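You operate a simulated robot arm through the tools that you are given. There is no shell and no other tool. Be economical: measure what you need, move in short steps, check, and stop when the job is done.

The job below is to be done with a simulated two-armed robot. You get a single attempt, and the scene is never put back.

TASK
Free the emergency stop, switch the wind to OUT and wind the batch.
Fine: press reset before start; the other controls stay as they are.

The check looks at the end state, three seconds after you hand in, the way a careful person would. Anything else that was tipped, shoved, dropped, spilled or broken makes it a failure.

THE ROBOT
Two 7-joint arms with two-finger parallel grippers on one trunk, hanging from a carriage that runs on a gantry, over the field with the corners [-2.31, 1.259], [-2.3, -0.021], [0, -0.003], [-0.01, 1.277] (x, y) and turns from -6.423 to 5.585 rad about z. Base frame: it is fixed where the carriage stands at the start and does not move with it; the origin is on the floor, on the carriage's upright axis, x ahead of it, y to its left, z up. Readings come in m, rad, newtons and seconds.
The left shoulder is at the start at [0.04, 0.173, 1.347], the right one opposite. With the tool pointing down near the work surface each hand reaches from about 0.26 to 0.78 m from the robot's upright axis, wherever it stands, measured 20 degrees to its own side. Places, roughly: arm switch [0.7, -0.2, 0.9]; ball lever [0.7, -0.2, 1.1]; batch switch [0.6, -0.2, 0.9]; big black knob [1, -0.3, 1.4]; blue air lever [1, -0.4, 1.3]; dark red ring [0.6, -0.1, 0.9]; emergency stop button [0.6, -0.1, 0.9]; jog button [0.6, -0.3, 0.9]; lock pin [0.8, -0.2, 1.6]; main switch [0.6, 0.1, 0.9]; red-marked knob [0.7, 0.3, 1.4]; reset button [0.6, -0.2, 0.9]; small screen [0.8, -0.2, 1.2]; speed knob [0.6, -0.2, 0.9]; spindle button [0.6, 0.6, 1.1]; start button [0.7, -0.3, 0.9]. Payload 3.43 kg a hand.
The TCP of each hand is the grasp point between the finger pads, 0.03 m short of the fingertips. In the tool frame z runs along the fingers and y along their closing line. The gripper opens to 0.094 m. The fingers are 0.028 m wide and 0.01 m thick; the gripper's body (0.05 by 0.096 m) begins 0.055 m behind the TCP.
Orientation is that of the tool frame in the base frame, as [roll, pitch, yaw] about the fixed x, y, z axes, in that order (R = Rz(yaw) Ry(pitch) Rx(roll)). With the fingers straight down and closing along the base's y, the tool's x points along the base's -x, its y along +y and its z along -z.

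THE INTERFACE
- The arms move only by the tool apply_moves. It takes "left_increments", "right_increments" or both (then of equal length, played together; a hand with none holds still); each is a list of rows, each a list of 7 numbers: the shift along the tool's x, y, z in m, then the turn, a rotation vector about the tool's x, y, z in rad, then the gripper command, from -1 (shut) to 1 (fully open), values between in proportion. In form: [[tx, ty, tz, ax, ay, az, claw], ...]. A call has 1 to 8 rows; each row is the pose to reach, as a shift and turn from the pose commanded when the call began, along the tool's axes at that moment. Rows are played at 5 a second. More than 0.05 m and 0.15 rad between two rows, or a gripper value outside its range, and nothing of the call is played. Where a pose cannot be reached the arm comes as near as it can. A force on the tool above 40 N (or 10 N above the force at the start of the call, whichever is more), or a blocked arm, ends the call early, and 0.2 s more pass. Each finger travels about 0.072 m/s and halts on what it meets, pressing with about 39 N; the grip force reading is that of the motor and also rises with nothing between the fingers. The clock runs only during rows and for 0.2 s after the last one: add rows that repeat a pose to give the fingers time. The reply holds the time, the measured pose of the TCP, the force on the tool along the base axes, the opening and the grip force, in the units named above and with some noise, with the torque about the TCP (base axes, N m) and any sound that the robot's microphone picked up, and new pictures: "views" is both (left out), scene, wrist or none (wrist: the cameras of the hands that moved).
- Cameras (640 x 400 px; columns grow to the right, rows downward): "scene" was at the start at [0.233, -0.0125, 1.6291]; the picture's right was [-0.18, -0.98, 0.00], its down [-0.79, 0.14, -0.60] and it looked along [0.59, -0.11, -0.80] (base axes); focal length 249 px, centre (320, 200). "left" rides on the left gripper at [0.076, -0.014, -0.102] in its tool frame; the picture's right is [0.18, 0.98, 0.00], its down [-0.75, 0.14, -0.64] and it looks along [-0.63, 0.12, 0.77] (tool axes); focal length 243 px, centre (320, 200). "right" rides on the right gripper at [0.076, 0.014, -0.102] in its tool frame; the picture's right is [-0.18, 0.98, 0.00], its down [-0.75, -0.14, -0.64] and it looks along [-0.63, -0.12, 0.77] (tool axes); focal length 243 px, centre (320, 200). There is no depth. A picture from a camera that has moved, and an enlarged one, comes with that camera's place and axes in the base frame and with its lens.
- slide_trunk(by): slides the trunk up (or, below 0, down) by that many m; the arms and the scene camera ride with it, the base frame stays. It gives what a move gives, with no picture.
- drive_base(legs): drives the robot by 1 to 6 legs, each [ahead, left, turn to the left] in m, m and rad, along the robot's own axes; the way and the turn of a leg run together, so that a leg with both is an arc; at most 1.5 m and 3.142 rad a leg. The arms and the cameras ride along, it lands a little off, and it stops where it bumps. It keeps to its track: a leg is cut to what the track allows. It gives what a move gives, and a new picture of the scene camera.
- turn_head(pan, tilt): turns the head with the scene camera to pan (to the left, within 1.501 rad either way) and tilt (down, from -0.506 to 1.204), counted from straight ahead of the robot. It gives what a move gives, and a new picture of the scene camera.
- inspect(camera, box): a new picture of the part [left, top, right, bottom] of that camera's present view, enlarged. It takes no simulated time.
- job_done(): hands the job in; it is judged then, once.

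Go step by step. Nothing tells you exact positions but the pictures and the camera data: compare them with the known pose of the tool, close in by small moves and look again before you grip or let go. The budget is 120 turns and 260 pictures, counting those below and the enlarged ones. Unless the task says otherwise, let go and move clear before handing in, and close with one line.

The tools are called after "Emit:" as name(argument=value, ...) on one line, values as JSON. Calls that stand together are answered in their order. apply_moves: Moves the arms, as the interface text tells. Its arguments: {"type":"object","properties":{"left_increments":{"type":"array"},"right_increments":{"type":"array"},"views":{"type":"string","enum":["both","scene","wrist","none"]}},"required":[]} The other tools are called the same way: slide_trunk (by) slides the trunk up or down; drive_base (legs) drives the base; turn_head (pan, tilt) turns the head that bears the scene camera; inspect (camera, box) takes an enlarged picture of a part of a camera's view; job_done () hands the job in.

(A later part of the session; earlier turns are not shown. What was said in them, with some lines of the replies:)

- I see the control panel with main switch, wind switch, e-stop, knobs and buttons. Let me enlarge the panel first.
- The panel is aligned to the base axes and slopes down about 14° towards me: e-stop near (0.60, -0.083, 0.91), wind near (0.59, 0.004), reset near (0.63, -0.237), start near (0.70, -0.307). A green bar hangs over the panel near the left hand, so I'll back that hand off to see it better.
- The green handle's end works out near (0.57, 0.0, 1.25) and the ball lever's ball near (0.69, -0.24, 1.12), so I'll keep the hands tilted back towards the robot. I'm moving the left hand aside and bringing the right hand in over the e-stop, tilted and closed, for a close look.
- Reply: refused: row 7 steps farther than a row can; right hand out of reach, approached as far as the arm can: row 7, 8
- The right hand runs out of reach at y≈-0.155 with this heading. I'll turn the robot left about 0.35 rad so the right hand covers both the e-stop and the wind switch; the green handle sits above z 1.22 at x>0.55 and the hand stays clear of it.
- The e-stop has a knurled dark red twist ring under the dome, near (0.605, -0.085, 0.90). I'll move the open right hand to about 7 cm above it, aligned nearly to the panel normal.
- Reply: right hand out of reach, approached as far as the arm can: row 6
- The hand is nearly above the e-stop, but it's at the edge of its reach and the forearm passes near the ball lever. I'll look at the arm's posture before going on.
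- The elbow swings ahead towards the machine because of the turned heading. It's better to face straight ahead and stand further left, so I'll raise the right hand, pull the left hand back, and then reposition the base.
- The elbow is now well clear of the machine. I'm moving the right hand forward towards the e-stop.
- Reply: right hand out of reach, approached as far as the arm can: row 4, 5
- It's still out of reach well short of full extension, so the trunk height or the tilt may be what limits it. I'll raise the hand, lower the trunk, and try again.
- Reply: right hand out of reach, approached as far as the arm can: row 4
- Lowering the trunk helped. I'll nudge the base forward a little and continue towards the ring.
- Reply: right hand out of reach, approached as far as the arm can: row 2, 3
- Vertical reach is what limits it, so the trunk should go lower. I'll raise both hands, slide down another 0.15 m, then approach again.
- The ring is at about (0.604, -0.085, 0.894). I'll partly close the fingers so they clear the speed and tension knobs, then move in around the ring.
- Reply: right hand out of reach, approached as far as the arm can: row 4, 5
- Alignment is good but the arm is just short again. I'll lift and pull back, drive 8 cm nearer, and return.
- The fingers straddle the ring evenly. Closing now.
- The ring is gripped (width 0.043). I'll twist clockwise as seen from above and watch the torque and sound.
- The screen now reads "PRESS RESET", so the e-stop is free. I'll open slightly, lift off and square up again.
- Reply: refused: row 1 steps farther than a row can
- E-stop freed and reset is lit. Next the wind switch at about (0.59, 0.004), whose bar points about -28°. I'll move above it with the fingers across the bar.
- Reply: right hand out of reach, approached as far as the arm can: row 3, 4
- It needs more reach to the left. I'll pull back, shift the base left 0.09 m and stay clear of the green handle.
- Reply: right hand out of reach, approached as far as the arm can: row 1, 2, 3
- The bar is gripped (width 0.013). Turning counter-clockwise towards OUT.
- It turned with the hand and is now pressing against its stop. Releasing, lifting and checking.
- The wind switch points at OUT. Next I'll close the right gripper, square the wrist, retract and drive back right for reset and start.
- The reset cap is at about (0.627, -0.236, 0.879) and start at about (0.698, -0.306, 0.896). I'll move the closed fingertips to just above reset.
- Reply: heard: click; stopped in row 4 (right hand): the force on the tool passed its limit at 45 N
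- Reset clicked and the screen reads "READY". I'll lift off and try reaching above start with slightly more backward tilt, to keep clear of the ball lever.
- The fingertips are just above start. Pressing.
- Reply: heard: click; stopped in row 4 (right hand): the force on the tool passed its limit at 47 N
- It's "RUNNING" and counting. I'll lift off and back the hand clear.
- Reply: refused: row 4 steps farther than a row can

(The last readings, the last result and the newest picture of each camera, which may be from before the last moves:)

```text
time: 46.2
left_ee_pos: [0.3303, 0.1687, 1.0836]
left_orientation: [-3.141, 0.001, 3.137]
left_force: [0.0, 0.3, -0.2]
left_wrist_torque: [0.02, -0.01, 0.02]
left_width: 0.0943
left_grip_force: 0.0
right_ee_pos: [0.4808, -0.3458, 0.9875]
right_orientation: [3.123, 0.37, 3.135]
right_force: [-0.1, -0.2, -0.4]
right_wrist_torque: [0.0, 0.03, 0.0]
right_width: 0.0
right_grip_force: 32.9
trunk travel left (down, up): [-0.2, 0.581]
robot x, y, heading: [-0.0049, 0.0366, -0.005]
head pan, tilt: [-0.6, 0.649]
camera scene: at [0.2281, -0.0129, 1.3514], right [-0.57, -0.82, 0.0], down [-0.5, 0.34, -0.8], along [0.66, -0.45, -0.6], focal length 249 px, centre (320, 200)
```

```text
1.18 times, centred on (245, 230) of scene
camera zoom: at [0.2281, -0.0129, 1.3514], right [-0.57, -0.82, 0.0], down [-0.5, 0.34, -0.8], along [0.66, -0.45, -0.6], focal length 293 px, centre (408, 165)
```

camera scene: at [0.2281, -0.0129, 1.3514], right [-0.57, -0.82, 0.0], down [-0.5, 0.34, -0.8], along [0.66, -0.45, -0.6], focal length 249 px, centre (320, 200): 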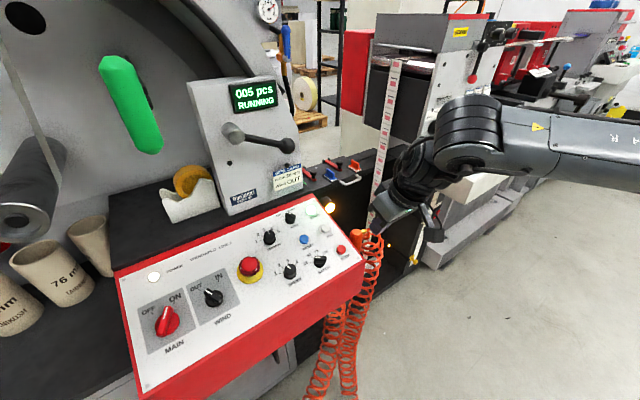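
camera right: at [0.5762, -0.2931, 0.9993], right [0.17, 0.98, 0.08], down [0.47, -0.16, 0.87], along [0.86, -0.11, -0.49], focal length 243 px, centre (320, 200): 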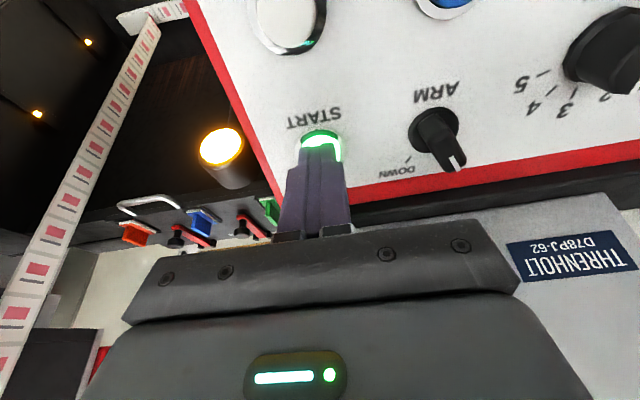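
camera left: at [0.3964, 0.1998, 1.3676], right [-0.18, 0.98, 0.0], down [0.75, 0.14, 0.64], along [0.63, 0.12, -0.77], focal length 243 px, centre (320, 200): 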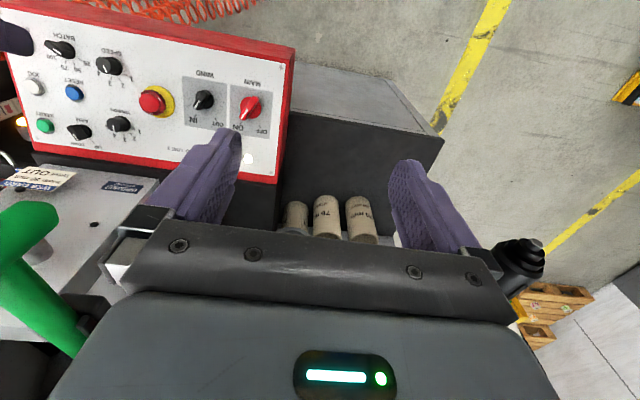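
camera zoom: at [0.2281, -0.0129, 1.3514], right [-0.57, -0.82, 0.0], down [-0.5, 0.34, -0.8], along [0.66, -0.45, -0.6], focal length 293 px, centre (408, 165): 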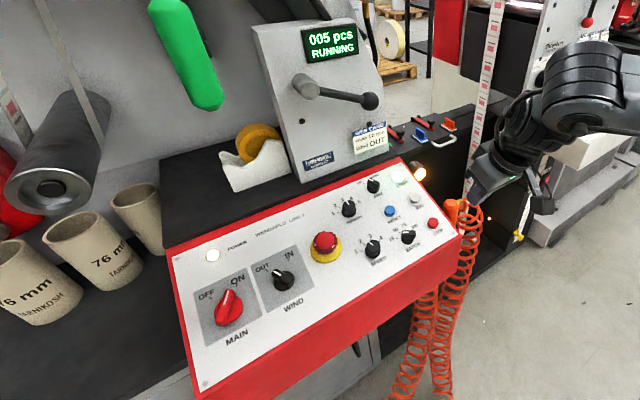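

The count is at 005 and climbing. I'll let the batch run to the end, with the hand moved clear of the hose.

Emit:
apply_moves(right_increments=[[0.02, 0, -0.03, 0, 0, 0, -1], [0.04, 0, -0.06, 0, 0, 0, -1], [0.05, 0, -0.09, 0, 0, 0, -1], [0.05, 0, -0.09, 0, 0, 0, -1], [0.05, 0, -0.09, 0, 0, 0, -1], [0.05, 0, -0.09, 0, 0, 0, -1], [0.05, 0, -0.09, 0, 0, 0, -1], [0.05, 0, -0.09, 0, 0, 0, -1]], views="none")

Emit:
apply_moves(right_increments=[[0, 0, 0, 0, 0, 0, -1], [0, 0, 0, 0, 0, 0, -1], [0, 0, 0, 0, 0, 0, -1], [0, 0, 0, 0, 0, 0, -1], [0, 0, 0, 0, 0, 0, -1], [0, 0, 0, 0, 0, 0, -1], [0, 0, 0, 0, 0, 0, -1], [0, 0, 0, 0, 0, 0, -1]], views="none")

Emit:
apply_moves(right_increments=[[0, 0, 0, 0, 0, 0, -1], [0, 0, 0, 0, 0, 0, -1], [0, 0, 0, 0, 0, 0, -1], [0, 0, 0, 0, 0, 0, -1], [0, 0, 0, 0, 0, 0, -1], [0, 0, 0, 0, 0, 0, -1], [0, 0, 0, 0, 0, 0, -1], [0, 0, 0, 0, 0, 0, -1]], views="none")

Emit:
apply_moves(right_increments=[[0, 0, 0, 0, 0, 0, -1], [0, 0, 0, 0, 0, 0, -1], [0, 0, 0, 0, 0, 0, -1], [0, 0, 0, 0, 0, 0, -1], [0, 0, 0, 0, 0, 0, -1], [0, 0, 0, 0, 0, 0, -1], [0, 0, 0, 0, 0, 0, -1], [0, 0, 0, 0, 0, 0, -1]], views="scene")

Emit:
inspect(camera="scene", box=[200, 60, 320, 140])

```text
time: 48.0
left_ee_pos: [0.3313, 0.1682, 1.0846]
left_orientation: [-3.141, -0.001, 3.137]
left_force: [1.3, 0.6, 0.6]
left_wrist_torque: [-0.02, -0.01, 0.0]
left_width: 0.094
left_grip_force: 0.1
right_ee_pos: [0.4021, -0.3473, 1.0552]
right_orientation: [3.121, 0.369, 3.133]
right_force: [-0.3, 0.7, -0.2]
right_wrist_torque: [0.0, 0.01, -0.02]
right_width: 0.0002
right_grip_force: 32.5
trunk travel left (down, up): [-0.2, 0.581]
robot x, y, heading: [-0.0011, 0.0403, -0.004]
head pan, tilt: [-0.6, 0.649]
```

```text
time: 49.8
left_ee_pos: [0.3317, 0.1701, 1.0832]
left_orientation: [3.141, 0.0, 3.137]
left_force: [1.1, -0.5, 0.5]
left_wrist_torque: [0.04, 0.0, 0.0]
left_width: 0.0939
left_grip_force: 0.1
right_ee_pos: [0.403, -0.3481, 1.0543]
right_orientation: [3.123, 0.369, 3.135]
right_force: [1.0, -0.2, 1.1]
right_wrist_torque: [0.02, 0.03, 0.02]
right_width: 0.0
right_grip_force: 32.9
trunk travel left (down, up): [-0.2, 0.581]
robot x, y, heading: [-0.0029, 0.038, 0.001]
head pan, tilt: [-0.6, 0.649]
```

```text
time: 51.6
left_ee_pos: [0.3325, 0.1697, 1.085]
left_orientation: [3.141, 0.0, 3.138]
left_force: [-0.4, 0.0, -0.4]
left_wrist_torque: [0.01, 0.02, 0.0]
left_width: 0.0939
left_grip_force: 0.2
right_ee_pos: [0.403, -0.3475, 1.0541]
right_orientation: [3.122, 0.369, 3.135]
right_force: [0.1, 0.1, 0.5]
right_wrist_torque: [0.0, 0.01, 0.01]
right_width: 0.0001
right_grip_force: 32.7
trunk travel left (down, up): [-0.2, 0.581]
robot x, y, heading: [-0.0038, 0.0373, -0.001]
head pan, tilt: [-0.6, 0.649]
```

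```text
time: 53.4
left_ee_pos: [0.3317, 0.1696, 1.0848]
left_orientation: [-3.141, 0.001, 3.139]
left_force: [0.4, -0.9, 0.0]
left_wrist_torque: [-0.01, 0.03, 0.01]
left_width: 0.0935
left_grip_force: 0.0
right_ee_pos: [0.4028, -0.3463, 1.0549]
right_orientation: [3.121, 0.37, 3.135]
right_force: [-0.1, 1.0, 0.0]
right_wrist_torque: [-0.01, 0.0, 0.02]
right_width: 0.0001
right_grip_force: 33.4
trunk travel left (down, up): [-0.2, 0.581]
robot x, y, heading: [-0.0033, 0.0326, -0.002]
head pan, tilt: [-0.6, 0.649]
camera scene: at [0.2284, -0.0128, 1.3515], right [-0.57, -0.82, 0.0], down [-0.5, 0.34, -0.8], along [0.66, -0.45, -0.6], focal length 249 px, centre (320, 200)
```

scene: 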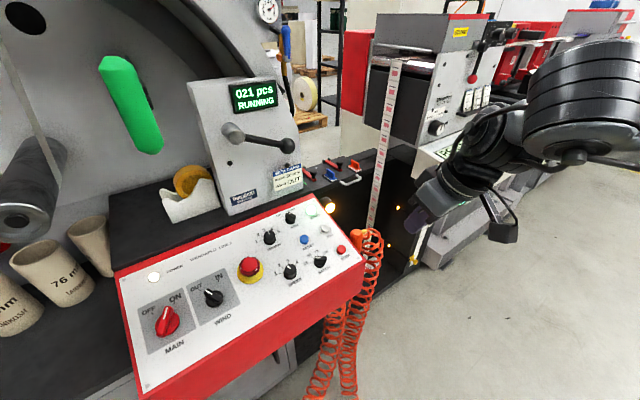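

```text
5.00 times, centred on (260, 100) of scene
camera zoom: at [0.2284, -0.0128, 1.3515], right [-0.57, -0.82, 0.0], down [-0.5, 0.34, -0.8], along [0.66, -0.45, -0.6], focal length 1244 px, centre (620, 700)
```

zoom: 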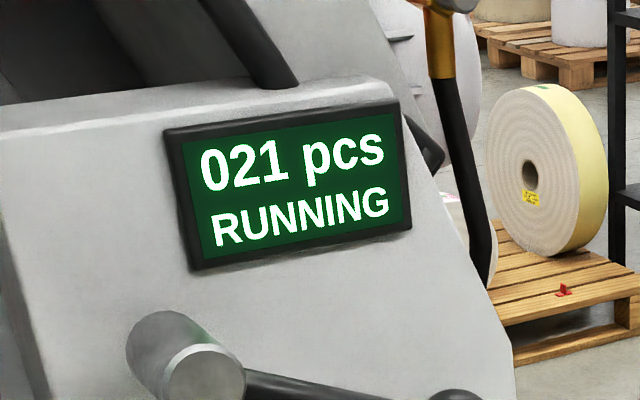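

The count is at 021. I'll wait a little longer for the batch to finish.

Emit:
apply_moves(right_increments=[[0, 0, 0, 0, 0, 0, -1], [0, 0, 0, 0, 0, 0, -1], [0, 0, 0, 0, 0, 0, -1], [0, 0, 0, 0, 0, 0, -1], [0, 0, 0, 0, 0, 0, -1], [0, 0, 0, 0, 0, 0, -1], [0, 0, 0, 0, 0, 0, -1], [0, 0, 0, 0, 0, 0, -1]], views="none")

Emit:
apply_moves(right_increments=[[0, 0, 0, 0, 0, 0, -1], [0, 0, 0, 0, 0, 0, -1], [0, 0, 0, 0, 0, 0, -1], [0, 0, 0, 0, 0, 0, -1], [0, 0, 0, 0, 0, 0, -1], [0, 0, 0, 0, 0, 0, -1], [0, 0, 0, 0, 0, 0, -1], [0, 0, 0, 0, 0, 0, -1]], views="scene")

Emit:
inspect(camera="scene", box=[200, 60, 320, 140])

Emit:
inspect(camera="scene", box=[140, 190, 370, 350])

```text
time: 55.2
left_ee_pos: [0.3326, 0.1688, 1.0849]
left_orientation: [3.141, -0.001, 3.137]
left_force: [-0.9, -0.2, 0.7]
left_wrist_torque: [-0.01, -0.01, 0.02]
left_width: 0.0941
left_grip_force: 0.1
right_ee_pos: [0.4024, -0.3473, 1.0533]
right_orientation: [3.121, 0.371, 3.133]
right_force: [0.1, -0.6, -0.9]
right_wrist_torque: [-0.01, -0.02, 0.0]
right_width: 0.0
right_grip_force: 32.5
trunk travel left (down, up): [-0.2, 0.581]
robot x, y, heading: [-0.0041, 0.0377, -0.008]
head pan, tilt: [-0.6, 0.649]
```

```text
time: 57.0
left_ee_pos: [0.3315, 0.1695, 1.0851]
left_orientation: [3.141, -0.002, 3.138]
left_force: [0.2, -0.5, 0.0]
left_wrist_torque: [-0.03, 0.02, 0.0]
left_width: 0.0941
left_grip_force: 0.1
right_ee_pos: [0.4015, -0.347, 1.0558]
right_orientation: [3.123, 0.37, 3.134]
right_force: [0.2, -0.3, 0.6]
right_wrist_torque: [-0.02, 0.02, 0.02]
right_width: 0.0001
right_grip_force: 32.9
trunk travel left (down, up): [-0.2, 0.581]
robot x, y, heading: [-0.0029, 0.0389, -0.003]
head pan, tilt: [-0.6, 0.649]
camera scene: at [0.2284, -0.0128, 1.3515], right [-0.57, -0.82, 0.0], down [-0.5, 0.34, -0.8], along [0.66, -0.45, -0.6], focal length 249 px, centre (320, 200)
```

scene: 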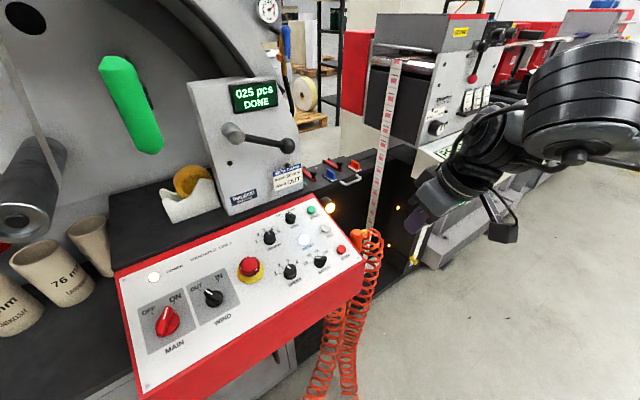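

```text
5.00 times, centred on (260, 100) of scene
camera zoom: at [0.2284, -0.0128, 1.3515], right [-0.57, -0.82, 0.0], down [-0.5, 0.34, -0.8], along [0.66, -0.45, -0.6], focal length 1244 px, centre (620, 700)
```

zoom: 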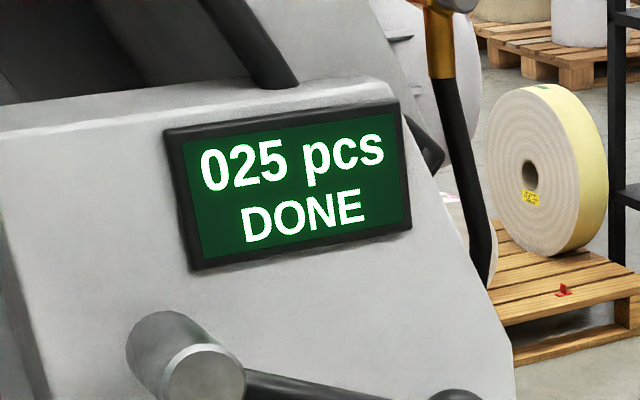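

```text
2.50 times, centred on (255, 270) of scene
camera zoom: at [0.2284, -0.0128, 1.3515], right [-0.57, -0.82, 0.0], down [-0.5, 0.34, -0.8], along [0.66, -0.45, -0.6], focal length 622 px, centre (482, 25)
```

zoom: 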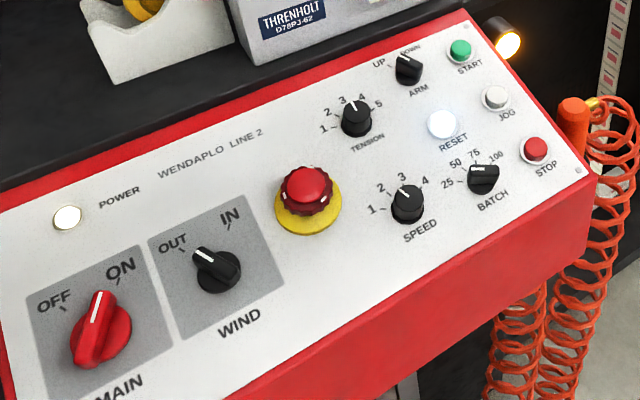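

The screen shows "025 pcs DONE", wind is at OUT, the e-stop is free and the hands are clear. Handing in.

Emit:
job_done()

```text
The job is handed in.
```

The job is handed in: I freed the emergency stop, switched the wind to OUT, and pressed reset and then start. The batch ran through, and the screen shows 025 pcs DONE.
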